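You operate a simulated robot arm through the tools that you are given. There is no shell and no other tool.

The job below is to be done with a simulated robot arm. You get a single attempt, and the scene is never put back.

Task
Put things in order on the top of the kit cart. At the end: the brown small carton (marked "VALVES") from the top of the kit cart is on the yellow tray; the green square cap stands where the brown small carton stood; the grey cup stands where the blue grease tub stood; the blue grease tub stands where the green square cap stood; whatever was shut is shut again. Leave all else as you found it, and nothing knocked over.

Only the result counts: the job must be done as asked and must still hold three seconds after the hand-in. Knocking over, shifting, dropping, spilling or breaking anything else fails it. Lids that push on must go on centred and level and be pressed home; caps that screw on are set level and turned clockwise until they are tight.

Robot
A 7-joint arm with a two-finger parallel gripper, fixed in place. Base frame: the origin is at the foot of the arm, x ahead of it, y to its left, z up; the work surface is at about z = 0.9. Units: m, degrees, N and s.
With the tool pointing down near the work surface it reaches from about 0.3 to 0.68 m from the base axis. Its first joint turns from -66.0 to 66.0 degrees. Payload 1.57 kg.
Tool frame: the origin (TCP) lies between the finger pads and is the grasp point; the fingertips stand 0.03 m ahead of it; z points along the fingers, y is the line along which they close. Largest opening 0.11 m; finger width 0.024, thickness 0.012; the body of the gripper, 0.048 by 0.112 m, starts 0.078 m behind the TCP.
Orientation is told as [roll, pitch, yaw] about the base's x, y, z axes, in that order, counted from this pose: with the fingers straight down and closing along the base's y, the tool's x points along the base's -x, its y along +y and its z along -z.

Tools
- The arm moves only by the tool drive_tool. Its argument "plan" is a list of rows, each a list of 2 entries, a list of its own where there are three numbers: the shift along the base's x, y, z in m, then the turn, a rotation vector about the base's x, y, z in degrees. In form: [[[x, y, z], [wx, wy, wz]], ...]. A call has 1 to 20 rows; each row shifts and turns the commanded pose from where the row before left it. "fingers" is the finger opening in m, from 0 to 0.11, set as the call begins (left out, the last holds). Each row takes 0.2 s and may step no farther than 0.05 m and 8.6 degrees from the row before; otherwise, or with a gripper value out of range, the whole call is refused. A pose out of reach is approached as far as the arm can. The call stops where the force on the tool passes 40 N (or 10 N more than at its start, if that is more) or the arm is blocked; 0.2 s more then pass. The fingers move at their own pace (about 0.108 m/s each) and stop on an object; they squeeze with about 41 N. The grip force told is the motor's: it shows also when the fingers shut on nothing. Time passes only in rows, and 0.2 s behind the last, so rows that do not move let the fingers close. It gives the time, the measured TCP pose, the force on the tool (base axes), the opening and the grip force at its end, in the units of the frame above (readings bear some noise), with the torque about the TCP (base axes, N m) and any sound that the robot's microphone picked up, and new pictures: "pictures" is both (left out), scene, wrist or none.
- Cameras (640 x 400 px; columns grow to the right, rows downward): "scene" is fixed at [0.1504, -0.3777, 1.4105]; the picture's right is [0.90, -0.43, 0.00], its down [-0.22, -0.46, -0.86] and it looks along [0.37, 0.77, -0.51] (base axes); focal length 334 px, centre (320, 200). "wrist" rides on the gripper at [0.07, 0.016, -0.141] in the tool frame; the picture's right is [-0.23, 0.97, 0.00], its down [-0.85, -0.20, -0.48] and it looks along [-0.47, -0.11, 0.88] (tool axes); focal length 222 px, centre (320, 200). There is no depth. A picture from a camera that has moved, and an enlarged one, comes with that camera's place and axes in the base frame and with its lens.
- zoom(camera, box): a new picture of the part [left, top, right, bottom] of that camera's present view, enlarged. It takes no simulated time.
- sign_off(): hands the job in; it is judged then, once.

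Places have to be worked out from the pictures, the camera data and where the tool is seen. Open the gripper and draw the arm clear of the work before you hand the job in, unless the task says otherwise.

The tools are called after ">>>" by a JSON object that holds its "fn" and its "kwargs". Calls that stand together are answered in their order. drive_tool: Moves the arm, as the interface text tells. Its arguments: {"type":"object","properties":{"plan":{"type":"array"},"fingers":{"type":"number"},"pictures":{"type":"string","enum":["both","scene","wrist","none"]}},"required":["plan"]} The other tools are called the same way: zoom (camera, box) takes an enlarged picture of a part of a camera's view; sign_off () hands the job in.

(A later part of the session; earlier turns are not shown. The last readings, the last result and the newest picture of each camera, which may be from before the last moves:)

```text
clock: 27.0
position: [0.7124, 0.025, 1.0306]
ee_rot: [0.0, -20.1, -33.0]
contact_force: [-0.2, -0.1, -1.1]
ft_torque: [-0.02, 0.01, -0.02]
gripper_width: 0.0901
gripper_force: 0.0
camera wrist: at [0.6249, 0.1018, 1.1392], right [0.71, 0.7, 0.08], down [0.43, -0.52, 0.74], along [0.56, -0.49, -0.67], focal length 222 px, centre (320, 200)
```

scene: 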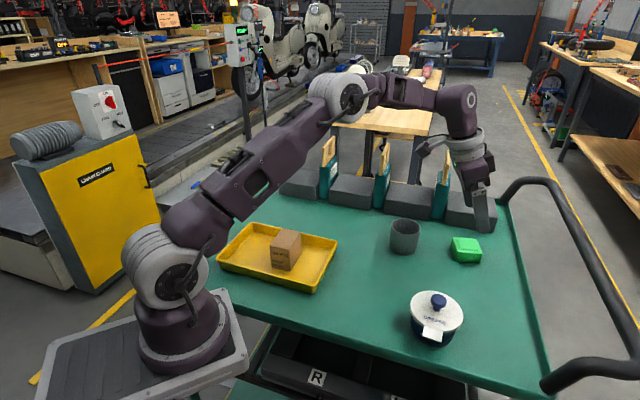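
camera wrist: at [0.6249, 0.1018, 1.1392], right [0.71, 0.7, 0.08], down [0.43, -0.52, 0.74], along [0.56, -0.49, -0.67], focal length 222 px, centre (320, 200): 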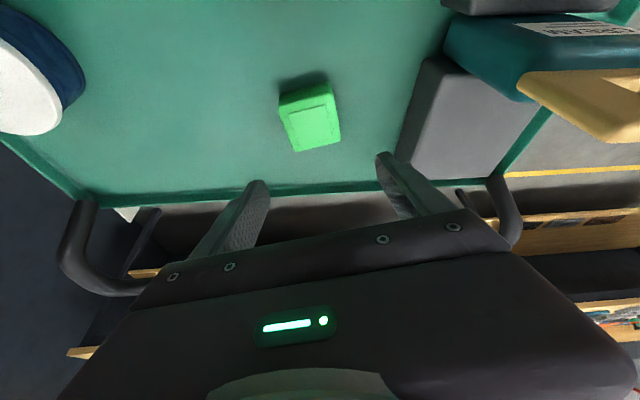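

The leaned pose is reached exactly at (0.712, 0.025, 1.031). I'll check the cap's position from here before descending.

>>> {"fn": "zoom", "kwargs": {"camera": "wrist", "box": [262, 60, 358, 160]}}

>>> {"fn": "zoom", "kwargs": {"camera": "scene", "box": [430, 190, 510, 270]}}

```text
4.00 times, centred on (310, 110) of wrist
camera zoom: at [0.6249, 0.1018, 1.1392], right [0.71, 0.7, 0.08], down [0.43, -0.52, 0.74], along [0.56, -0.49, -0.67], focal length 888 px, centre (360, 560)
```

zoom: 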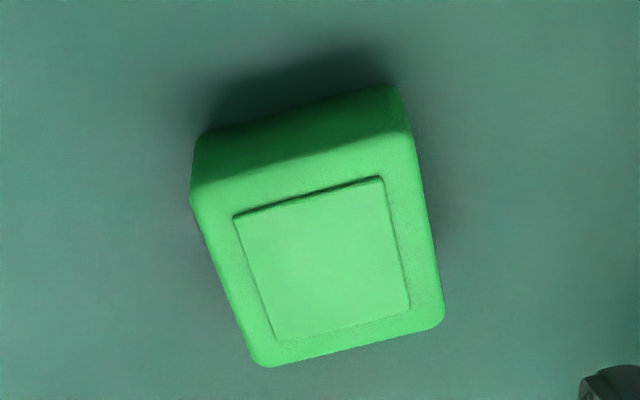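

```text
5.00 times, centred on (470, 230) of scene
camera zoom: at [0.1504, -0.3777, 1.4105], right [0.9, -0.43, 0.0], down [-0.22, -0.46, -0.86], along [0.37, 0.77, -0.51], focal length 1669 px, centre (-430, 50)
```

zoom: 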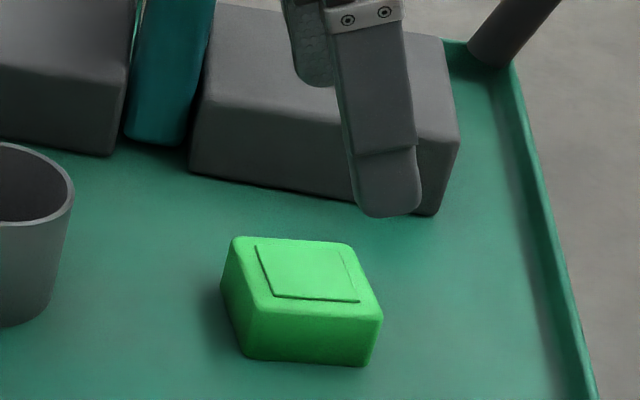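

The cap centre comes out at (0.717, 0.021) again, so the tool is well placed above it. I'll descend with the same lean until the fingertips are just above the table.

>>> {"fn": "drive_tool", "kwargs": {"plan": [[[-0.0005, 0, -0.025], [0, 0, 0]], [[0, 0, -0.025], [0, 0, 0]], [[0, 0, -0.02], [0, 0, 0]], [[0, 0, -0.015], [0, 0, 0]], [[0, 0, -0.0095], [0, 0, 0]], [[0, 0, 0], [0, 0, 0]]], "pictures": "both"}}

```text
clock: 28.4
position: [0.7118, 0.0242, 0.9352]
ee_rot: [0.1, -19.9, -33.0]
contact_force: [-0.7, 0.2, -0.3]
ft_torque: [0.02, 0.02, 0.02]
gripper_width: 0.0898
gripper_force: 0.0
camera wrist: at [0.6255, 0.1013, 1.045], right [0.71, 0.7, 0.08], down [0.43, -0.52, 0.74], along [0.56, -0.49, -0.67], focal length 222 px, centre (320, 200)
```

scene: 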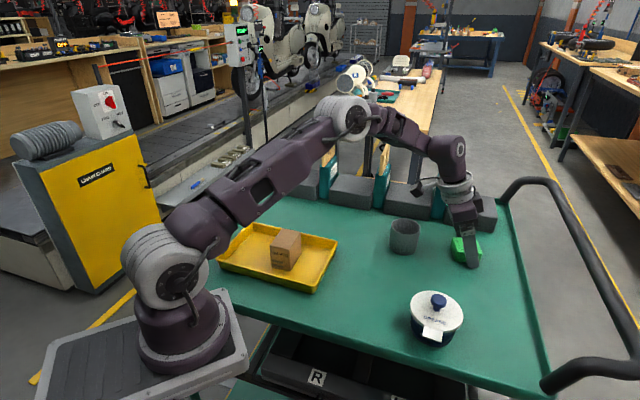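
wrist: 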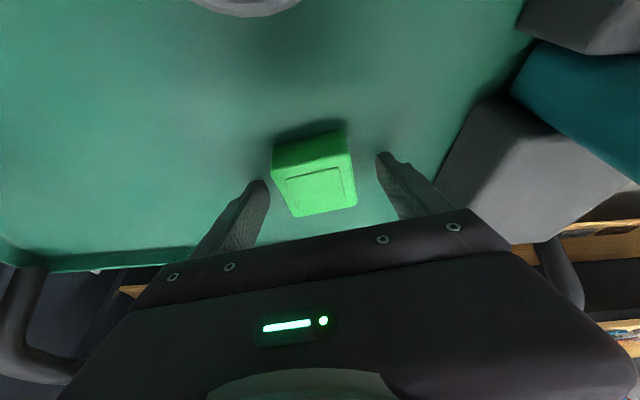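

I'm down at z=0.935 with no contact, and the cap is between the fingers. I'll take a quick close look before closing.

>>> {"fn": "zoom", "kwargs": {"camera": "wrist", "box": [224, 120, 416, 240]}}

>>> {"fn": "zoom", "kwargs": {"camera": "scene", "box": [430, 200, 510, 270]}}

```text
3.33 times, centred on (320, 180) of wrist
camera zoom: at [0.6255, 0.1013, 1.045], right [0.71, 0.7, 0.08], down [0.43, -0.52, 0.74], along [0.56, -0.49, -0.67], focal length 740 px, centre (320, 267)
```

zoom: 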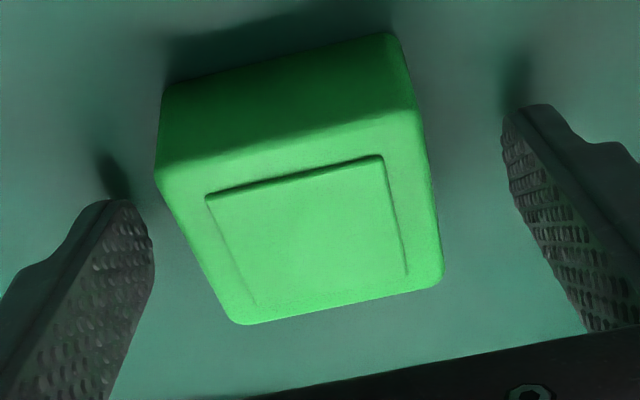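

```text
5.71 times, centred on (470, 235) of scene
camera zoom: at [0.1504, -0.3777, 1.4105], right [0.9, -0.43, 0.0], down [-0.22, -0.46, -0.86], along [0.37, 0.77, -0.51], focal length 1907 px, centre (-537, 0)
```

zoom: 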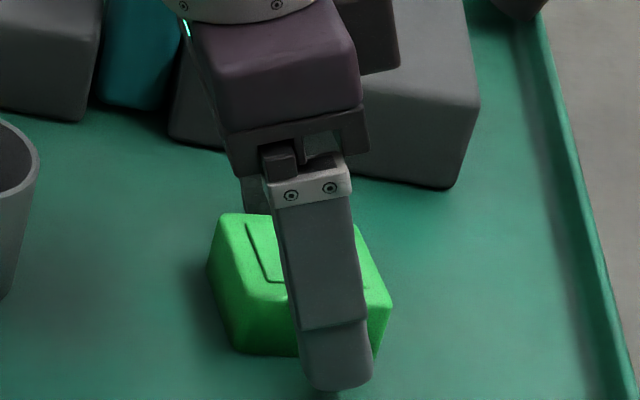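

The fingers straddle the cap centrally with only a small gap to the table. Closing on it.

>>> {"fn": "drive_tool", "kwargs": {"plan": [[[0, 0, 0], [0, 0, 0]], [[0, 0, 0], [0, 0, 0]], [[0, 0, 0], [0, 0, 0]]], "fingers": 0.0, "pictures": "wrist"}}

>>> {"fn": "drive_tool", "kwargs": {"plan": [[[0, 0, 0.002], [0, 0, 0]], [[0, 0, 0.003], [0, 0, 0]], [[0, 0, 0.005], [0, 0, 0]], [[0, 0, 0.005], [0, 0, 0]], [[0, 0, 0.005], [0, 0, 0]], [[0, 0, 0], [0, 0, 0]]], "pictures": "both"}}

```text
clock: 29.2
position: [0.7127, 0.0251, 0.9368]
ee_rot: [0.0, -20.1, -33.0]
contact_force: [0.0, -0.3, -0.3]
ft_torque: [0.01, 0.01, 0.01]
gripper_width: 0.055
gripper_force: 40.9
camera wrist: at [0.6255, 0.1013, 1.0451], right [0.71, 0.7, 0.08], down [0.43, -0.52, 0.74], along [0.56, -0.49, -0.67], focal length 222 px, centre (320, 200)
```

wrist: 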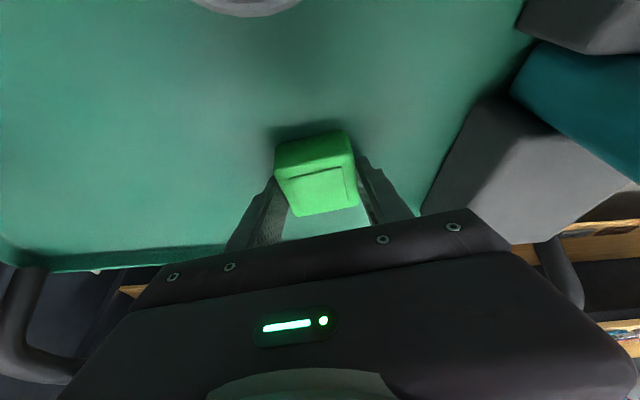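

```text
clock: 30.6
position: [0.712, 0.0249, 0.9562]
ee_rot: [0.0, -20.0, -33.0]
contact_force: [-0.1, -0.7, 0.0]
ft_torque: [0.0, -0.01, 0.01]
gripper_width: 0.055
gripper_force: 41.0
camera wrist: at [0.625, 0.1017, 1.0651], right [0.71, 0.7, 0.08], down [0.43, -0.52, 0.74], along [0.56, -0.49, -0.67], focal length 222 px, centre (320, 200)
```

scene: 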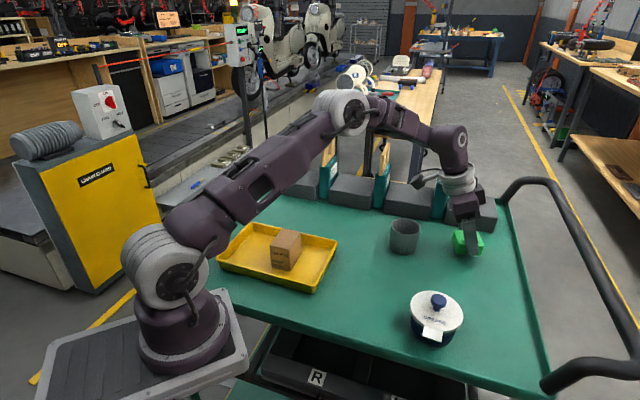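
wrist: 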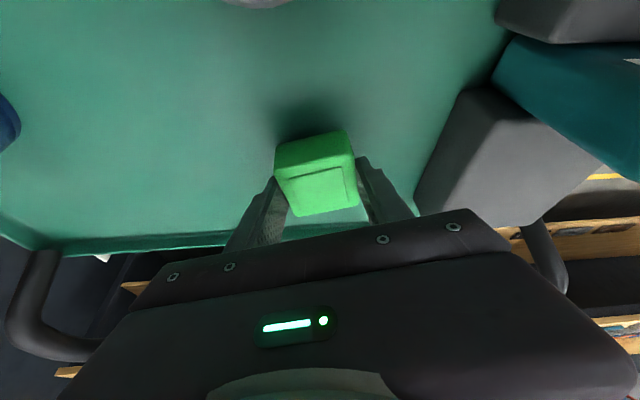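

The cap is lifted and steady in the grip (0.055 m). I'll raise it clear of the cup and carry it, keeping the lean so it stays level, to the carton's old spot at (0.474, 0.036).

>>> {"fn": "drive_tool", "kwargs": {"plan": [[[0, 0, 0.01], [0, 0, 0]], [[0, 0, 0.02], [0, 0, 0]], [[0, 0, 0.025], [0, 0, 0]], [[0, 0, 0.02], [0, 0, 0]], [[-0.01, 0.0015, 0], [0, 0, 0]], [[-0.02, 0.0015, 0], [0, 0, 0]], [[-0.03, 0.0015, 0], [0, 0, 0]], [[-0.03, 0.0015, 0], [0, 0, 0]], [[-0.03, 0.0015, 0], [0, 0, 0]], [[-0.03, 0.0015, 0], [0, 0, 0]], [[-0.03, 0.0015, 0], [0, 0, 0]], [[-0.03, 0.0015, 0], [0, 0, 0]], [[-0.02, 0.0015, 0], [0, 0, 0]], [[-0.0137, 0.0013, 0], [0, 0, 0]], [[0, 0, 0], [0, 0, 0]]], "pictures": "both"}}

```text
clock: 33.8
position: [0.4673, 0.04, 1.0318]
ee_rot: [0.1, -20.0, -33.0]
contact_force: [-0.5, 0.0, -0.5]
ft_torque: [0.01, 0.0, -0.02]
gripper_width: 0.0554
gripper_force: 40.8
camera wrist: at [0.3815, 0.1156, 1.1405], right [0.71, 0.7, 0.08], down [0.43, -0.52, 0.74], along [0.56, -0.49, -0.67], focal length 222 px, centre (320, 200)
```

scene: 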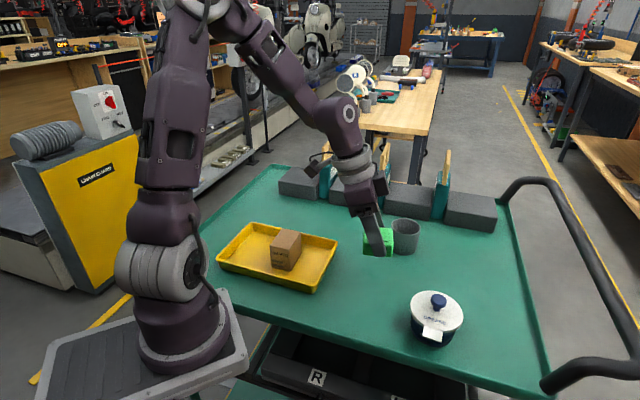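
wrist: 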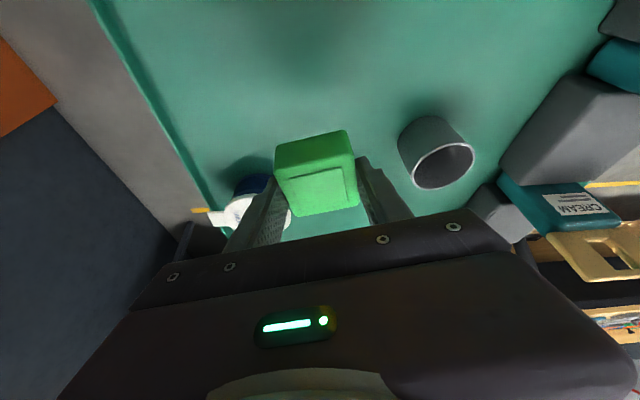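

The cap is still held and level above the target. I'll lower it to just above the table, then feel for contact.

>>> {"fn": "drive_tool", "kwargs": {"plan": [[[0.0005, 0, -0.015], [0, 0, 0]], [[0, 0, -0.025], [0, 0, 0]], [[0, 0, -0.025], [0, 0, 0]], [[0, 0, -0.015], [0, 0, 0]], [[0, 0, -0.008], [0, 0, 0]], [[0, 0, -0.004], [0, 0, 0]], [[0, 0, 0], [0, 0, 0]]], "pictures": "both"}}

>>> {"fn": "drive_tool", "kwargs": {"plan": [[[0, 0, -0.001], [0, 0, 0]], [[0, 0, -0.001], [0, 0, 0]], [[0, 0, 0], [0, 0, 0]]], "pictures": "none"}}

```text
clock: 35.4
position: [0.4687, 0.0402, 0.9378]
ee_rot: [0.1, -20.0, -33.0]
contact_force: [0.0, -0.6, -0.2]
ft_torque: [-0.02, -0.02, 0.01]
gripper_width: 0.055
gripper_force: 41.0
camera wrist: at [0.3826, 0.1166, 1.047], right [0.71, 0.7, 0.08], down [0.43, -0.52, 0.74], along [0.56, -0.49, -0.67], focal length 222 px, centre (320, 200)
```

scene: 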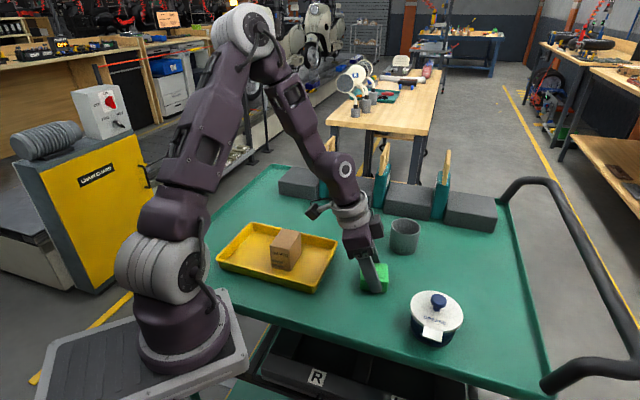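
wrist: 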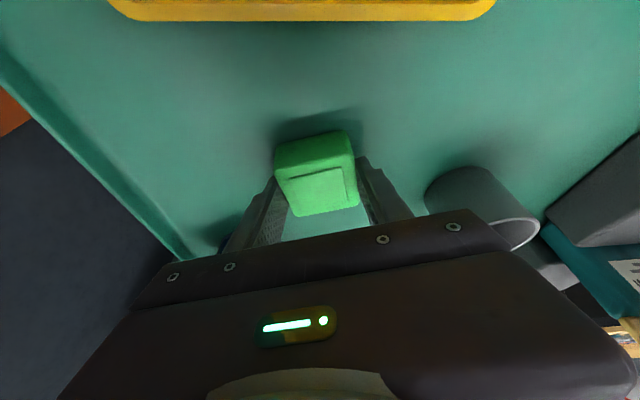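

```text
clock: 36.2
position: [0.4685, 0.0401, 0.9368]
ee_rot: [-0.1, -20.0, -33.0]
contact_force: [0.6, 0.1, -0.2]
ft_torque: [0.02, -0.06, -0.01]
gripper_width: 0.0553
gripper_force: 41.1
```

Still no contact at z≈0.9365, so I'll take one more millimetre step down.

>>> {"fn": "drive_tool", "kwargs": {"plan": [[[0, 0, -0.001], [0, 0, 0]], [[0, 0, 0], [0, 0, 0]]], "pictures": "none"}}

```text
clock: 36.8
position: [0.4693, 0.0405, 0.9357]
ee_rot: [0.1, -20.0, -32.9]
contact_force: [-1.9, -1.4, 13.7]
ft_torque: [-0.13, 0.04, -0.01]
gripper_width: 0.0552
gripper_force: 40.9
```

13.7 N shows the cap resting on the table. Opening the fingers.

>>> {"fn": "drive_tool", "kwargs": {"plan": [[[0, 0, 0.0005], [0, 0, 0]], [[0, 0, 0], [0, 0, 0]], [[0, 0, 0], [0, 0, 0]]], "fingers": 0.085, "pictures": "wrist"}}

>>> {"fn": "drive_tool", "kwargs": {"plan": [[[0, 0, 0.01], [0, 0, 0]], [[0, 0, 0.02], [0, 0, 0]], [[0, 0, 0.03], [0, 0, 0]], [[0, 0, 0.04], [0, 0, 0]], [[0, 0, 0.04], [2.72, 4.19, 0]], [[0, 0, 0.02], [2.72, 4.19, 0]], [[0, 0, 0], [2.72, 4.19, 0]], [[0, 0, 0], [2.72, 4.19, 0]], [[0, 0, 0], [0, 0, 0]]], "pictures": "both"}}

```text
clock: 37.6
position: [0.4695, 0.0397, 0.9357]
ee_rot: [0.1, -20.0, -33.0]
contact_force: [-0.7, -0.5, -0.3]
ft_torque: [0.0, 0.0, 0.0]
gripper_width: 0.0851
gripper_force: 0.1
camera wrist: at [0.3824, 0.1165, 1.0456], right [0.71, 0.7, 0.08], down [0.43, -0.52, 0.74], along [0.56, -0.49, -0.67], focal length 222 px, centre (320, 200)
```

wrist: 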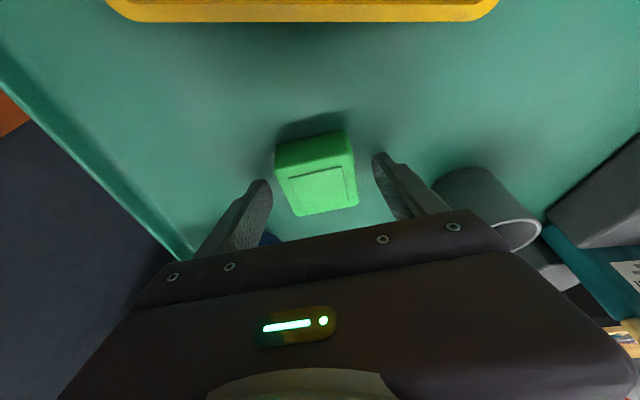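

```text
clock: 39.6
position: [0.4677, 0.0388, 1.0966]
ee_rot: [0.0, 0.0, -33.0]
contact_force: [-0.5, 0.3, -0.6]
ft_torque: [0.0, 0.01, -0.04]
gripper_width: 0.0851
gripper_force: 0.0
camera wrist: at [0.4188, 0.0922, 1.238], right [0.72, 0.69, 0.0], down [0.61, -0.63, 0.48], along [0.33, -0.34, -0.88], focal length 222 px, centre (320, 200)
```

scene: 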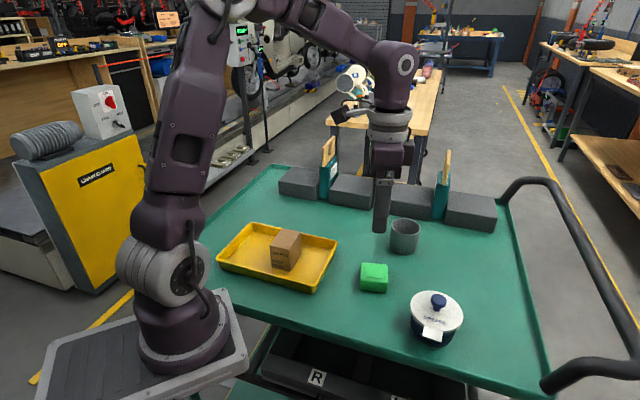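
wrist: 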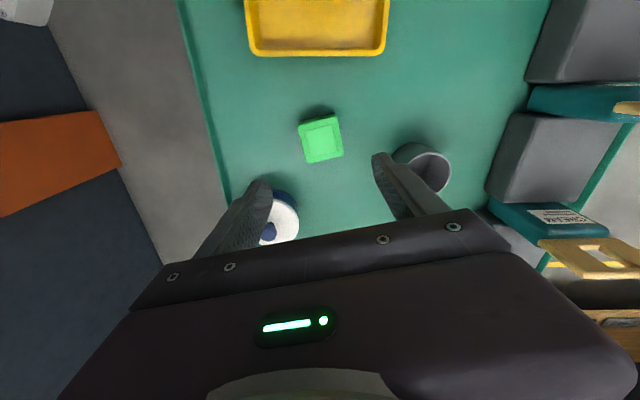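

The green cap now stands at the carton's old spot. Next is the tub, so I'll take close views of it to see how the lid sits and where the body can be gripped.

>>> {"fn": "zoom", "kwargs": {"camera": "scene", "box": [404, 286, 468, 350]}}

>>> {"fn": "zoom", "kwargs": {"camera": "wrist", "box": [235, 180, 315, 250]}}

>>> {"fn": "zoom", "kwargs": {"camera": "scene", "box": [340, 250, 420, 300]}}

```text
6.25 times, centred on (436, 318) of scene
camera zoom: at [0.1504, -0.3778, 1.4105], right [0.9, -0.43, 0.0], down [-0.22, -0.46, -0.86], along [0.37, 0.77, -0.51], focal length 2086 px, centre (-405, -538)
```

zoom: 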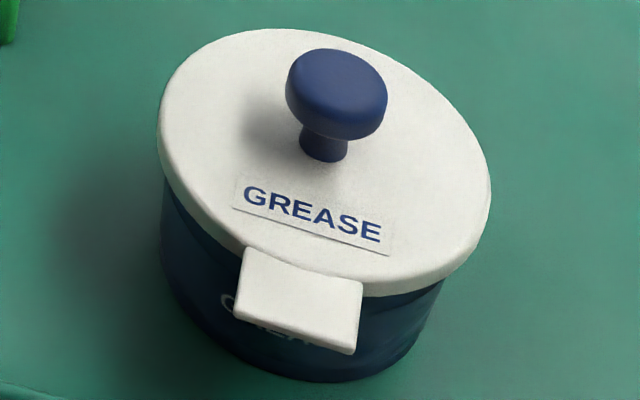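

```text
5.71 times, centred on (275, 215) of wrist
camera zoom: at [0.4188, 0.0922, 1.238], right [0.72, 0.69, 0.0], down [0.61, -0.63, 0.48], along [0.33, -0.34, -0.88], focal length 1269 px, centre (577, 114)
```

zoom: 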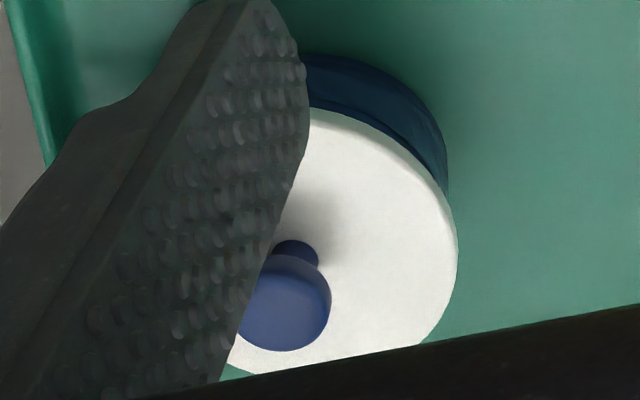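

```text
8.00 times, centred on (380, 275) of scene
camera zoom: at [0.1504, -0.3778, 1.4105], right [0.9, -0.43, 0.0], down [-0.22, -0.46, -0.86], along [0.37, 0.77, -0.51], focal length 2670 px, centre (-160, -400)
```

zoom: 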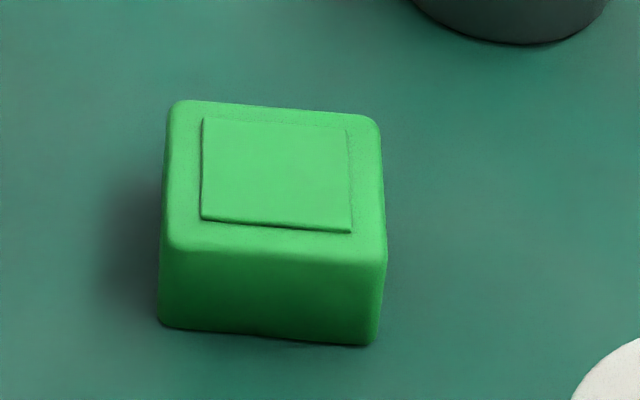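

The cap sits within about 2 mm of the carton's old centre. The tub is centred near (0.506, -0.102), with lid radius ≈0.0445, body radius ≈0.0385, lid top z≈0.95 and knob top ≈0.98. I'll hover above it at yaw +20° so the fingers miss the lid's tab, with the hand fully open.

>>> {"fn": "drive_tool", "kwargs": {"plan": [[[0.0047, -0.0177, 0], [0, 0, 6.6]], [[0.0047, -0.0177, 0], [0, 0, 6.6]], [[0.0047, -0.0177, 0], [0, 0, 6.6]], [[0.0047, -0.0177, 0], [0, 0, 6.6]], [[0.0047, -0.0177, 0], [0, 0, 6.6]], [[0.0047, -0.0177, 0], [0, 0, 6.6]], [[0.0047, -0.0177, 0], [0, 0, 6.6]], [[0.0045, -0.0177, 0], [0, 0, 6.8]], [[0, 0, 0], [0, 0, 0]]], "fingers": 0.11, "pictures": "both"}}

```text
clock: 41.6
position: [0.5038, -0.1042, 1.0973]
ee_rot: [0.0, 0.1, 20.2]
contact_force: [0.1, -0.2, 0.4]
ft_torque: [0.01, -0.03, -0.01]
gripper_width: 0.1102
gripper_force: 0.1
camera wrist: at [0.4335, -0.1106, 1.2384], right [-0.12, 0.99, 0.0], down [0.87, 0.11, 0.48], along [0.47, 0.06, -0.88], focal length 222 px, centre (320, 200)
```

scene: 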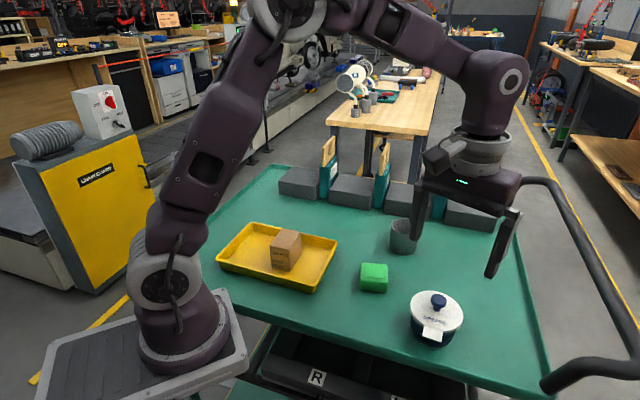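
wrist: 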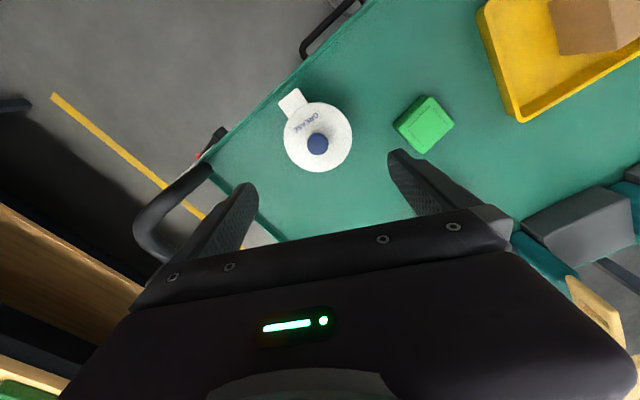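

The tub is clear below, with its tab pointing back toward the base. I'll enlarge it to find its exact centre.

>>> {"fn": "zoom", "kwargs": {"camera": "wrist", "box": [262, 80, 374, 180]}}

```text
4.00 times, centred on (318, 130) of wrist
camera zoom: at [0.4335, -0.1106, 1.2384], right [-0.12, 0.99, 0.0], down [0.87, 0.11, 0.48], along [0.47, 0.06, -0.88], focal length 888 px, centre (328, 480)
```

zoom: 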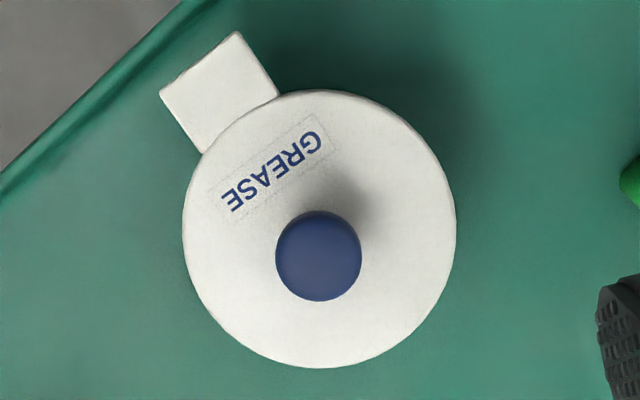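

The wrist view puts the lid centre about 2 mm back and 3 mm right of the tool axis, with diameter ≈0.088. I'll correct for that, lean the tool 20° outward as the far destination will need, and come partway down.

>>> {"fn": "drive_tool", "kwargs": {"plan": [[[-0.0005, -0.001, 0], [1.72, -4.7, 0]], [[-0.0005, -0.001, 0], [1.72, -4.7, 0]], [[-0.0005, -0.001, 0], [1.72, -4.7, 0]], [[0, 0, 0], [1.72, -4.7, 0]], [[0, 0, -0.03], [0, 0, 0]], [[0, 0, -0.03], [0, 0, 0]], [[0, 0, -0.025], [0, 0, 0]], [[0, 0, 0], [0, 0, 0]]], "pictures": "both"}}

```text
clock: 43.4
position: [0.5053, -0.1046, 1.0128]
ee_rot: [-0.1, -20.0, 19.9]
contact_force: [-0.7, -0.5, 0.5]
ft_torque: [-0.01, 0.02, 0.02]
gripper_width: 0.1102
gripper_force: 0.2
camera wrist: at [0.3919, -0.1271, 1.1211], right [-0.13, 0.99, 0.08], down [0.67, 0.03, 0.74], along [0.73, 0.15, -0.67], focal length 222 px, centre (320, 200)
```

scene: 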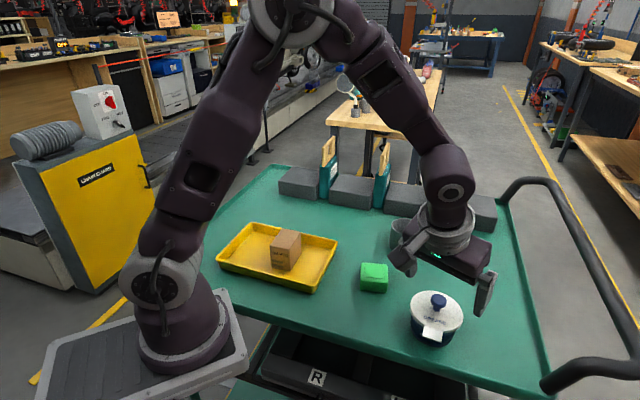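
wrist: 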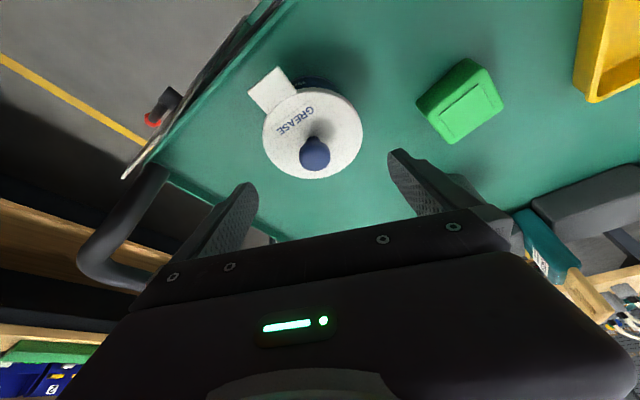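

I'll verify the lid centre from this leaned pose before going down around it.

>>> {"fn": "zoom", "kwargs": {"camera": "wrist", "box": [232, 60, 392, 190]}}

>>> {"fn": "zoom", "kwargs": {"camera": "scene", "box": [380, 230, 508, 350]}}

```text
3.08 times, centred on (312, 125) of wrist
camera zoom: at [0.3919, -0.1271, 1.1211], right [-0.13, 0.99, 0.08], down [0.67, 0.03, 0.74], along [0.73, 0.15, -0.67], focal length 684 px, centre (345, 431)
```

zoom: 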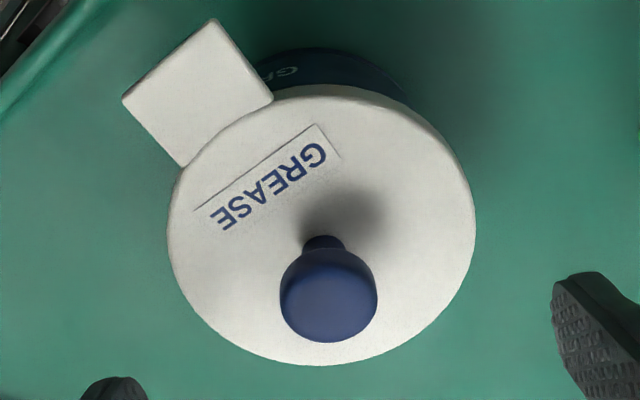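

```text
3.33 times, centred on (444, 290) of scene
camera zoom: at [0.1504, -0.3777, 1.4105], right [0.9, -0.43, 0.0], down [-0.22, -0.46, -0.86], along [0.37, 0.77, -0.51], focal length 1112 px, centre (-93, -100)
```

zoom: 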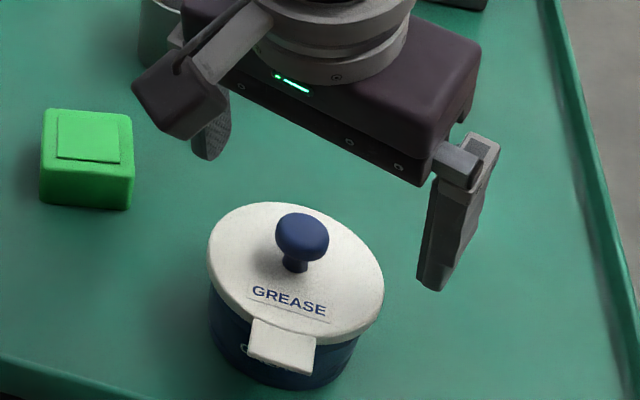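

The lid centre reads within about 4 mm of the tool axis, well inside the 1 cm clearance per side. I'll nudge slightly and descend around the tub to z≈0.942.

>>> {"fn": "drive_tool", "kwargs": {"plan": [[[-0.0005, -0.0015, -0.02], [0, 0, 0]], [[0, 0, -0.02], [0, 0, 0]], [[0, 0, -0.015], [0, 0, 0]], [[0, 0, -0.01], [0, 0, 0]], [[0, 0, -0.004], [0, 0, 0]], [[0, 0, 0], [0, 0, 0]]], "pictures": "both"}}

```text
clock: 44.8
position: [0.5039, -0.1066, 0.942]
ee_rot: [0.1, -20.0, 20.0]
contact_force: [0.4, 0.2, 0.2]
ft_torque: [-0.02, -0.03, -0.02]
gripper_width: 0.1103
gripper_force: 0.0
camera wrist: at [0.3913, -0.129, 1.0506], right [-0.13, 0.99, 0.08], down [0.67, 0.03, 0.74], along [0.73, 0.15, -0.67], focal length 222 px, centre (320, 200)
```

scene: 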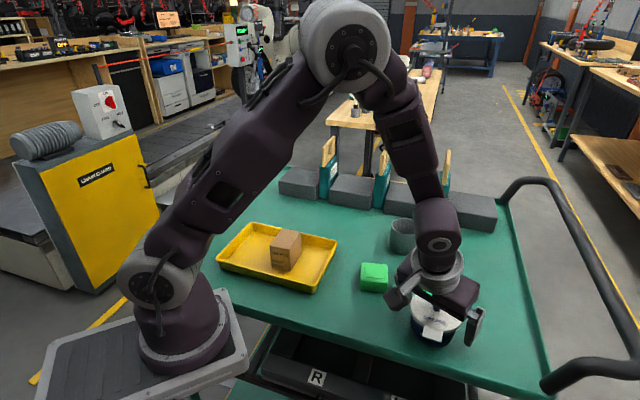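
wrist: 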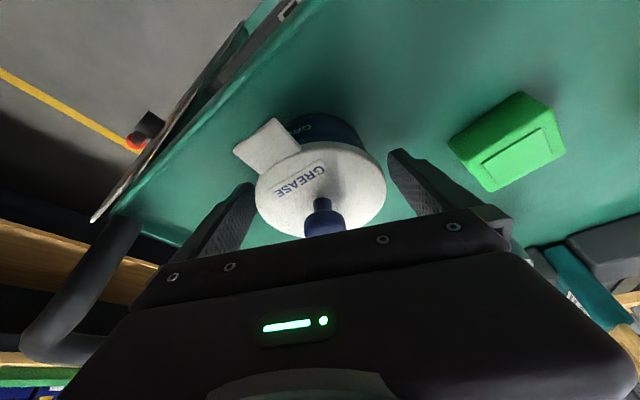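

>>> {"fn": "zoom", "kwargs": {"camera": "wrist", "box": [200, 100, 440, 250]}}

>>> {"fn": "zoom", "kwargs": {"camera": "scene", "box": [390, 260, 500, 350]}}

```text
2.67 times, centred on (320, 175) of wrist
camera zoom: at [0.3913, -0.129, 1.0506], right [-0.13, 0.99, 0.08], down [0.67, 0.03, 0.74], along [0.73, 0.15, -0.67], focal length 592 px, centre (320, 267)
```

zoom: 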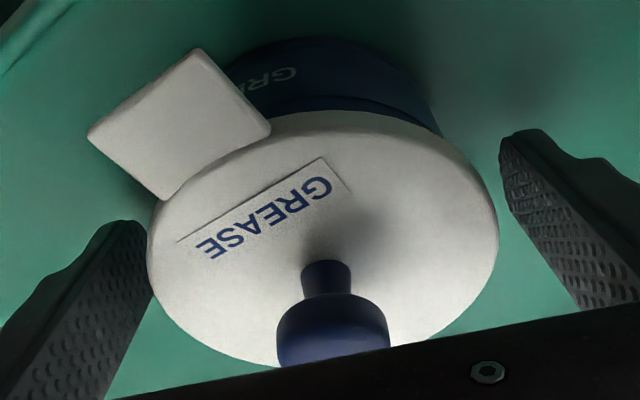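

```text
4.44 times, centred on (445, 305) of scene
camera zoom: at [0.1504, -0.3777, 1.4105], right [0.9, -0.43, 0.0], down [-0.22, -0.46, -0.86], along [0.37, 0.77, -0.51], focal length 1483 px, centre (-236, -267)
```

zoom: 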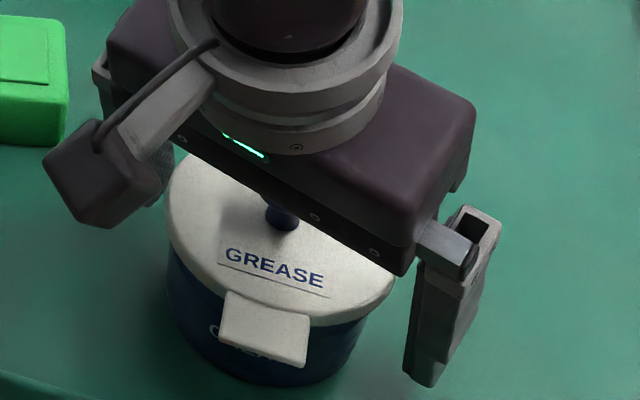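

The lid is centred between the fingers (the tool centre projects onto the lid's middle) with no contact, and the knob is clear of the palm. I'll close gently onto the lid rim, with the finger target limited to 0.078.

>>> {"fn": "drive_tool", "kwargs": {"plan": [[[0, 0, 0], [0, 0, 0]], [[0, 0, 0], [0, 0, 0]], [[0, 0, 0], [0, 0, 0]]], "fingers": 0.078, "pictures": "both"}}

```text
clock: 45.6
position: [0.5041, -0.107, 0.9436]
ee_rot: [0.0, -20.0, 20.0]
contact_force: [0.4, 0.6, -0.5]
ft_torque: [-0.02, -0.01, 0.02]
gripper_width: 0.0819
gripper_force: 19.7
heard: snap
camera wrist: at [0.3914, -0.1289, 1.0508], right [-0.13, 0.99, 0.08], down [0.67, 0.03, 0.74], along [0.73, 0.15, -0.67], focal length 222 px, centre (320, 200)
```

scene: 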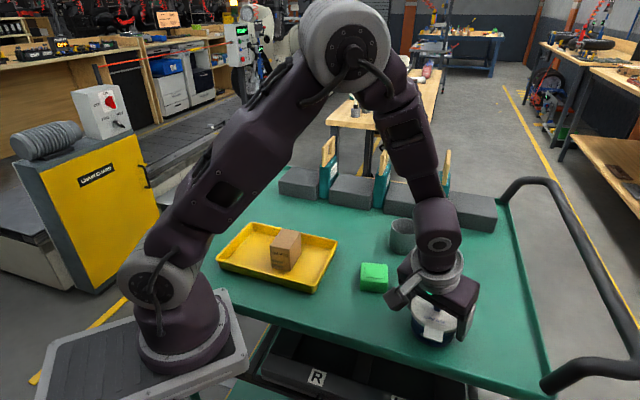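
wrist: 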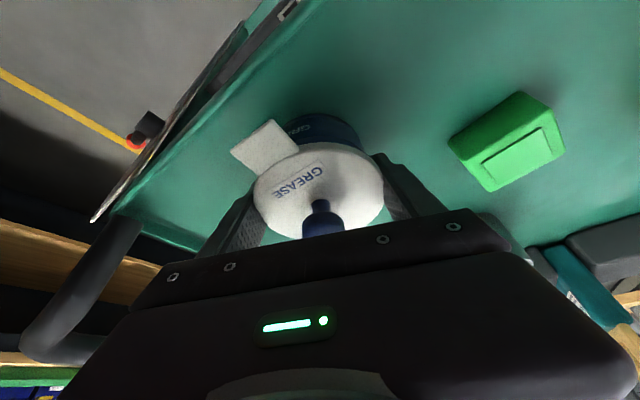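

A "snap" was heard and the opening is 0.082 m, so the lid may have unsnapped. I'll look closely before doing anything more.

>>> {"fn": "zoom", "kwargs": {"camera": "wrist", "box": [200, 100, 440, 250]}}

>>> {"fn": "zoom", "kwargs": {"camera": "scene", "box": [390, 260, 500, 350]}}

```text
2.67 times, centred on (320, 175) of wrist
camera zoom: at [0.3914, -0.1289, 1.0508], right [-0.13, 0.99, 0.08], down [0.67, 0.03, 0.74], along [0.73, 0.15, -0.67], focal length 592 px, centre (320, 267)
```

zoom: 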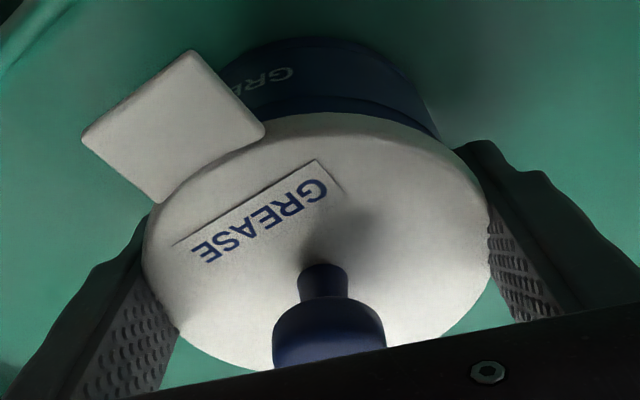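

```text
4.44 times, centred on (445, 305) of scene
camera zoom: at [0.1504, -0.3777, 1.4105], right [0.9, -0.43, 0.0], down [-0.22, -0.46, -0.86], along [0.37, 0.77, -0.51], focal length 1483 px, centre (-236, -267)
```

zoom: 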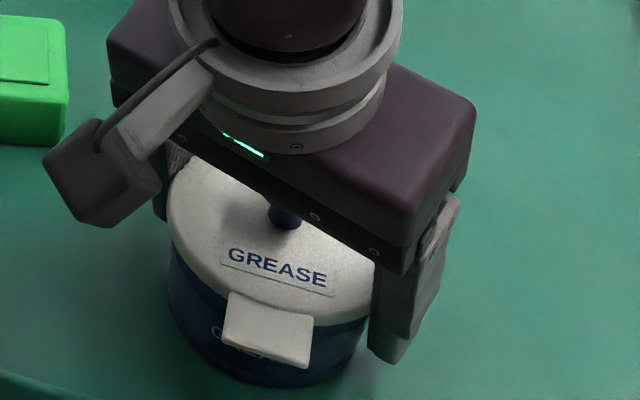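

The lid looks seated to within about a millimetre, but the snap suggests the squeeze may have loosened it. I'll open the fingers again, back off upward and inspect it.

>>> {"fn": "drive_tool", "kwargs": {"plan": [[[0, 0, 0], [0, 0, 0]], [[0, 0, 0], [0, 0, 0]], [[0, 0, 0], [0, 0, 0]]], "fingers": 0.11, "pictures": "wrist"}}

>>> {"fn": "zoom", "kwargs": {"camera": "wrist", "box": [200, 100, 440, 250]}}

>>> {"fn": "zoom", "kwargs": {"camera": "scene", "box": [390, 260, 500, 350]}}

```text
clock: 46.4
position: [0.5042, -0.1059, 0.9412]
ee_rot: [0.1, -20.1, 20.0]
contact_force: [-0.2, 0.0, 0.9]
ft_torque: [0.01, -0.01, 0.0]
gripper_width: 0.1099
gripper_force: 0.0
camera wrist: at [0.3914, -0.1289, 1.0507], right [-0.13, 0.99, 0.08], down [0.67, 0.03, 0.74], along [0.73, 0.15, -0.67], focal length 222 px, centre (320, 200)
```

wrist: 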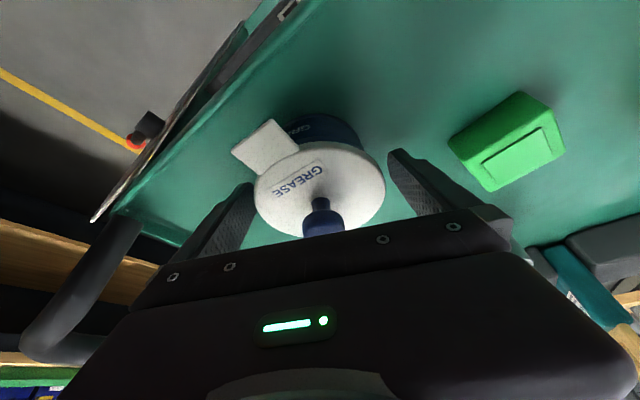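

```text
2.67 times, centred on (320, 175) of wrist
camera zoom: at [0.3914, -0.1289, 1.0507], right [-0.13, 0.99, 0.08], down [0.67, 0.03, 0.74], along [0.73, 0.15, -0.67], focal length 592 px, centre (320, 267)
```

zoom: 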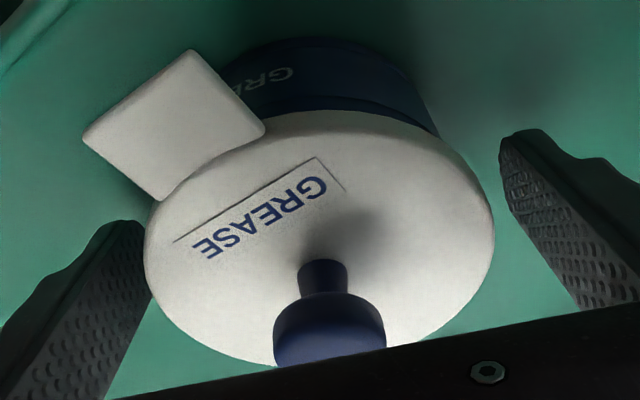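

```text
4.44 times, centred on (445, 305) of scene
camera zoom: at [0.1504, -0.3777, 1.4105], right [0.9, -0.43, 0.0], down [-0.22, -0.46, -0.86], along [0.37, 0.77, -0.51], focal length 1483 px, centre (-236, -267)
```

zoom: 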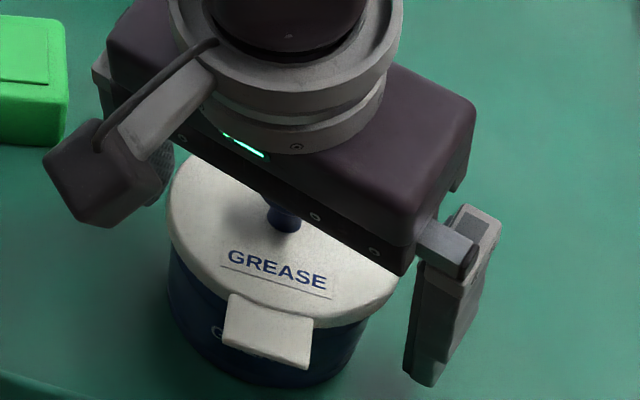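

After releasing, the lid is back at its original height and centred. The snap may still have unlatched it, so I won't squeeze the lid again and will press it home later. I'll inspect the table edge near the tub, because moving the tub by its body looks safest.

>>> {"fn": "zoom", "kwargs": {"camera": "scene", "box": [370, 310, 450, 370]}}

>>> {"fn": "zoom", "kwargs": {"camera": "wrist", "box": [100, 0, 320, 180]}}

>>> {"fn": "zoom", "kwargs": {"camera": "scene", "box": [404, 290, 468, 350]}}

```text
6.67 times, centred on (410, 340) of scene
camera zoom: at [0.1504, -0.3777, 1.4105], right [0.9, -0.43, 0.0], down [-0.22, -0.46, -0.86], along [0.37, 0.77, -0.51], focal length 2225 px, centre (-280, -733)
```

zoom: 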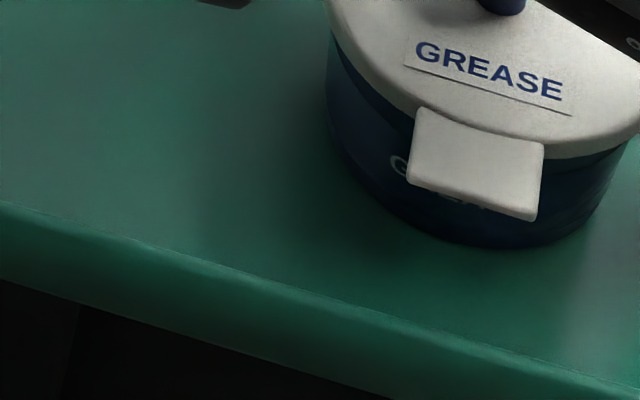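

```text
2.22 times, centred on (210, 90) of wrist
camera zoom: at [0.3914, -0.1289, 1.0507], right [-0.13, 0.99, 0.08], down [0.67, 0.03, 0.74], along [0.73, 0.15, -0.67], focal length 494 px, centre (564, 444)
```

zoom: 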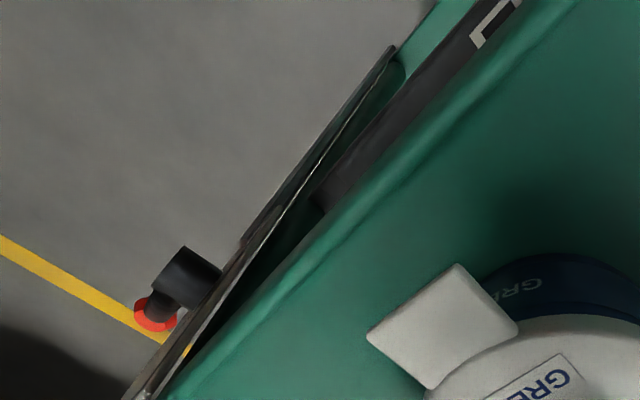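

```text
6.67 times, centred on (436, 320) of scene
camera zoom: at [0.1504, -0.3777, 1.4105], right [0.9, -0.43, 0.0], down [-0.22, -0.46, -0.86], along [0.37, 0.77, -0.51], focal length 2225 px, centre (-453, -600)
```

zoom: 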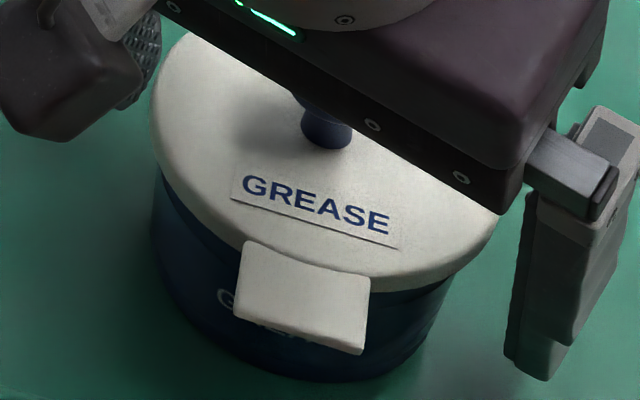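

The cart edge has only a low lip about 0.06 m behind the tub's centre. My plan is to push the tub by its body, low down and clear of the lid. I'll lean the tool with the tips leading, keep the fingers 0.064 apart as a cradle behind the tub with the tab between them, and push along the table to the cap's old spot. First I'll rise, set yaw 38° and lean 30°, and hover behind the tub.

>>> {"fn": "drive_tool", "kwargs": {"plan": [[[0, 0, 0.015], [0, 0, 0]], [[0, 0, 0.025], [0, 0, 0]], [[0, 0, 0.03], [0, 0, 0]], [[0, 0, 0.03], [0, 0, 0]], [[-0.008, -0.006, 0], [0, 0, 6]], [[-0.009, -0.006, 0], [0, 0, 6]], [[-0.009, -0.007, 0], [0, 0, 6]], [[-0.009, -0.007, 0], [3.08, -3.94, 0]], [[-0.008, -0.006, 0], [3.08, -3.94, 0]], [[0, 0, 0], [0, 0, 0]]], "fingers": 0.11, "pictures": "both"}}

```text
clock: 48.6
position: [0.4608, -0.1394, 1.0433]
ee_rot: [0.1, -30.1, 38.0]
contact_force: [0.5, -0.2, 0.0]
ft_torque: [0.01, -0.01, -0.01]
gripper_width: 0.1104
gripper_force: 0.0
camera wrist: at [0.3478, -0.2054, 1.1303], right [-0.45, 0.89, 0.11], down [0.52, 0.15, 0.84], along [0.73, 0.43, -0.53], focal length 222 px, centre (320, 200)
```

scene: 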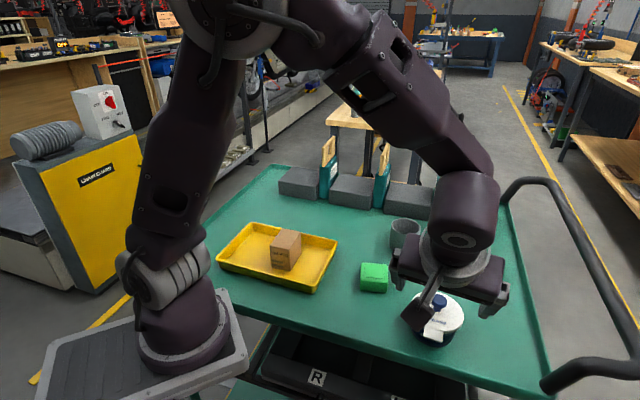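
wrist: 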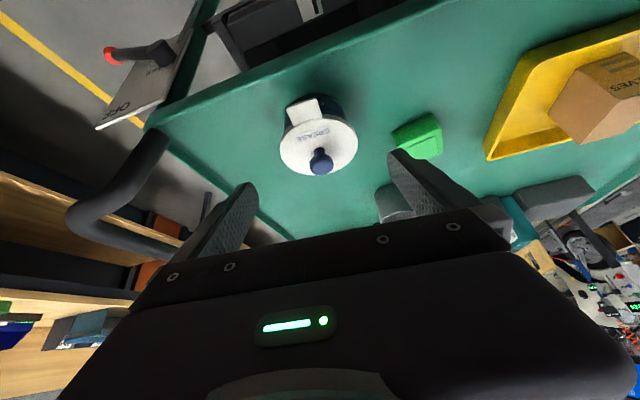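

From here the tub's tab points straight back between the fingers, as planned. I'll zoom in to check its position and the lip clearance.

>>> {"fn": "zoom", "kwargs": {"camera": "wrist", "box": [256, 80, 384, 190]}}

>>> {"fn": "zoom", "kwargs": {"camera": "wrist", "box": [140, 0, 460, 200]}}

```text
3.64 times, centred on (320, 135) of wrist
camera zoom: at [0.3478, -0.2054, 1.1303], right [-0.45, 0.89, 0.11], down [0.52, 0.15, 0.84], along [0.73, 0.43, -0.53], focal length 808 px, centre (320, 436)
```

zoom: 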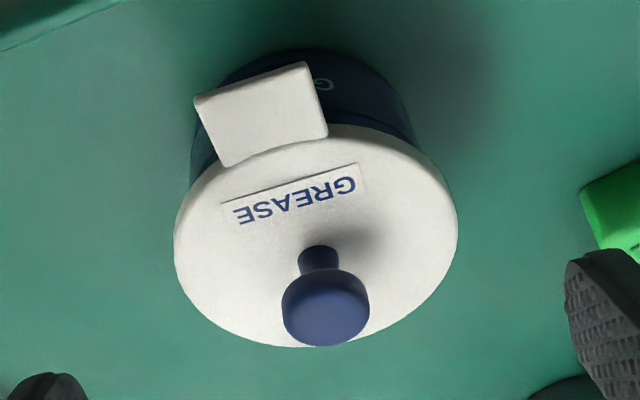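

```text
2.00 times, centred on (300, 100) of wrist
camera zoom: at [0.3478, -0.2054, 1.1303], right [-0.45, 0.89, 0.11], down [0.52, 0.15, 0.84], along [0.73, 0.43, -0.53], focal length 444 px, centre (360, 400)
```

zoom: 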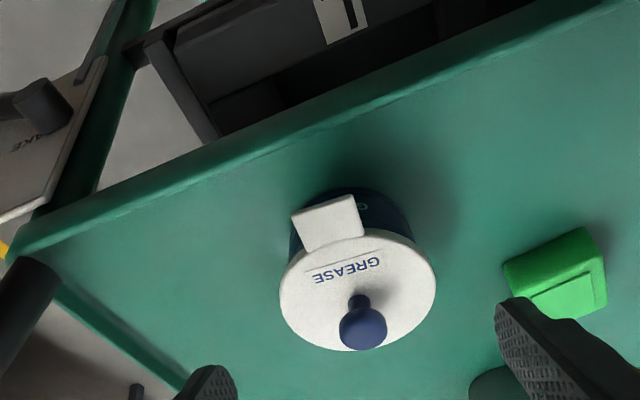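

The tub centre reads (0.503, -0.105) again, and the tool sits 0.055 m behind it with no sideways offset. I'll move 3 mm forward for lip clearance and descend with the fingers wide open on either side of the lid.

>>> {"fn": "drive_tool", "kwargs": {"plan": [[[0.0024, 0.0018, -0.02], [0, 0, 0]], [[0, 0, -0.025], [0, 0, 0]], [[0, 0, -0.025], [0, 0, 0]], [[0, 0, -0.02], [0, 0, 0]], [[0, 0, -0.008], [0, 0, 0]], [[0, 0, 0], [0, 0, 0]]], "pictures": "both"}}

>>> {"fn": "zoom", "kwargs": {"camera": "wrist", "box": [180, 60, 460, 240]}}

>>> {"fn": "zoom", "kwargs": {"camera": "scene", "box": [380, 270, 500, 350]}}

```text
clock: 50.0
position: [0.4621, -0.1365, 0.9448]
ee_rot: [0.2, -30.1, 38.0]
contact_force: [0.8, -0.1, 0.1]
ft_torque: [0.01, 0.0, 0.03]
gripper_width: 0.1097
gripper_force: 0.1
camera wrist: at [0.3494, -0.2037, 1.0328], right [-0.44, 0.89, 0.11], down [0.52, 0.15, 0.84], along [0.73, 0.43, -0.53], focal length 222 px, centre (320, 200)
```

scene: 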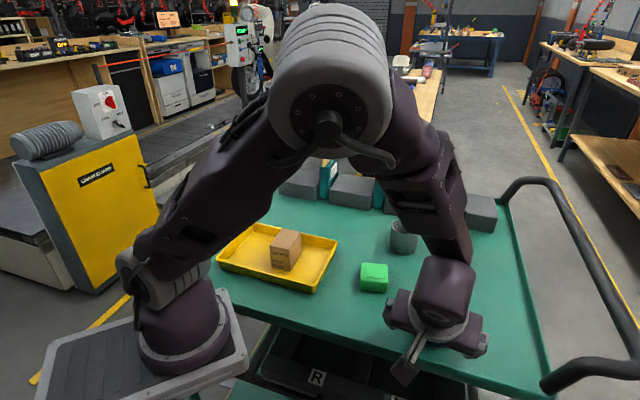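
wrist: 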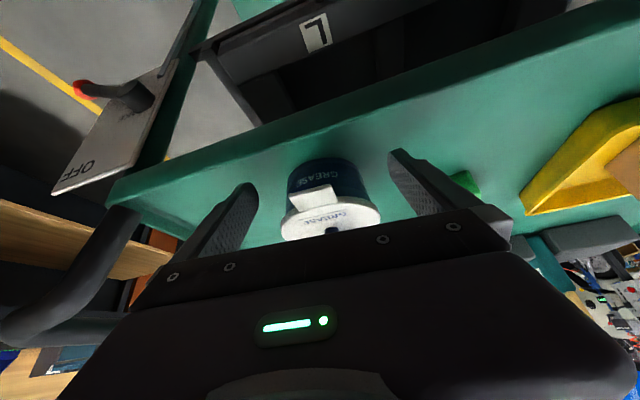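

```text
2.22 times, centred on (320, 150) of wrist
camera zoom: at [0.3494, -0.2037, 1.0328], right [-0.44, 0.89, 0.11], down [0.52, 0.15, 0.84], along [0.73, 0.43, -0.53], focal length 494 px, centre (320, 311)
```

zoom: 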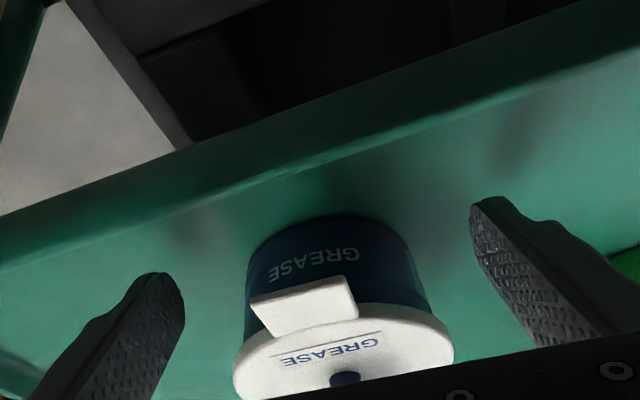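

```text
5.00 times, centred on (440, 310) of scene
camera zoom: at [0.1504, -0.3777, 1.4105], right [0.9, -0.43, 0.0], down [-0.22, -0.46, -0.86], along [0.37, 0.77, -0.51], focal length 1669 px, centre (-280, -350)
```

zoom: 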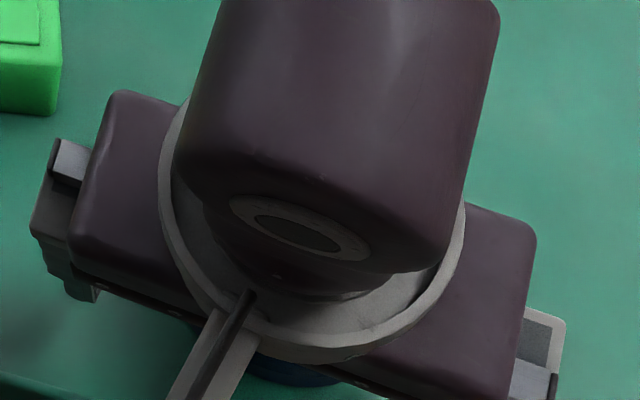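

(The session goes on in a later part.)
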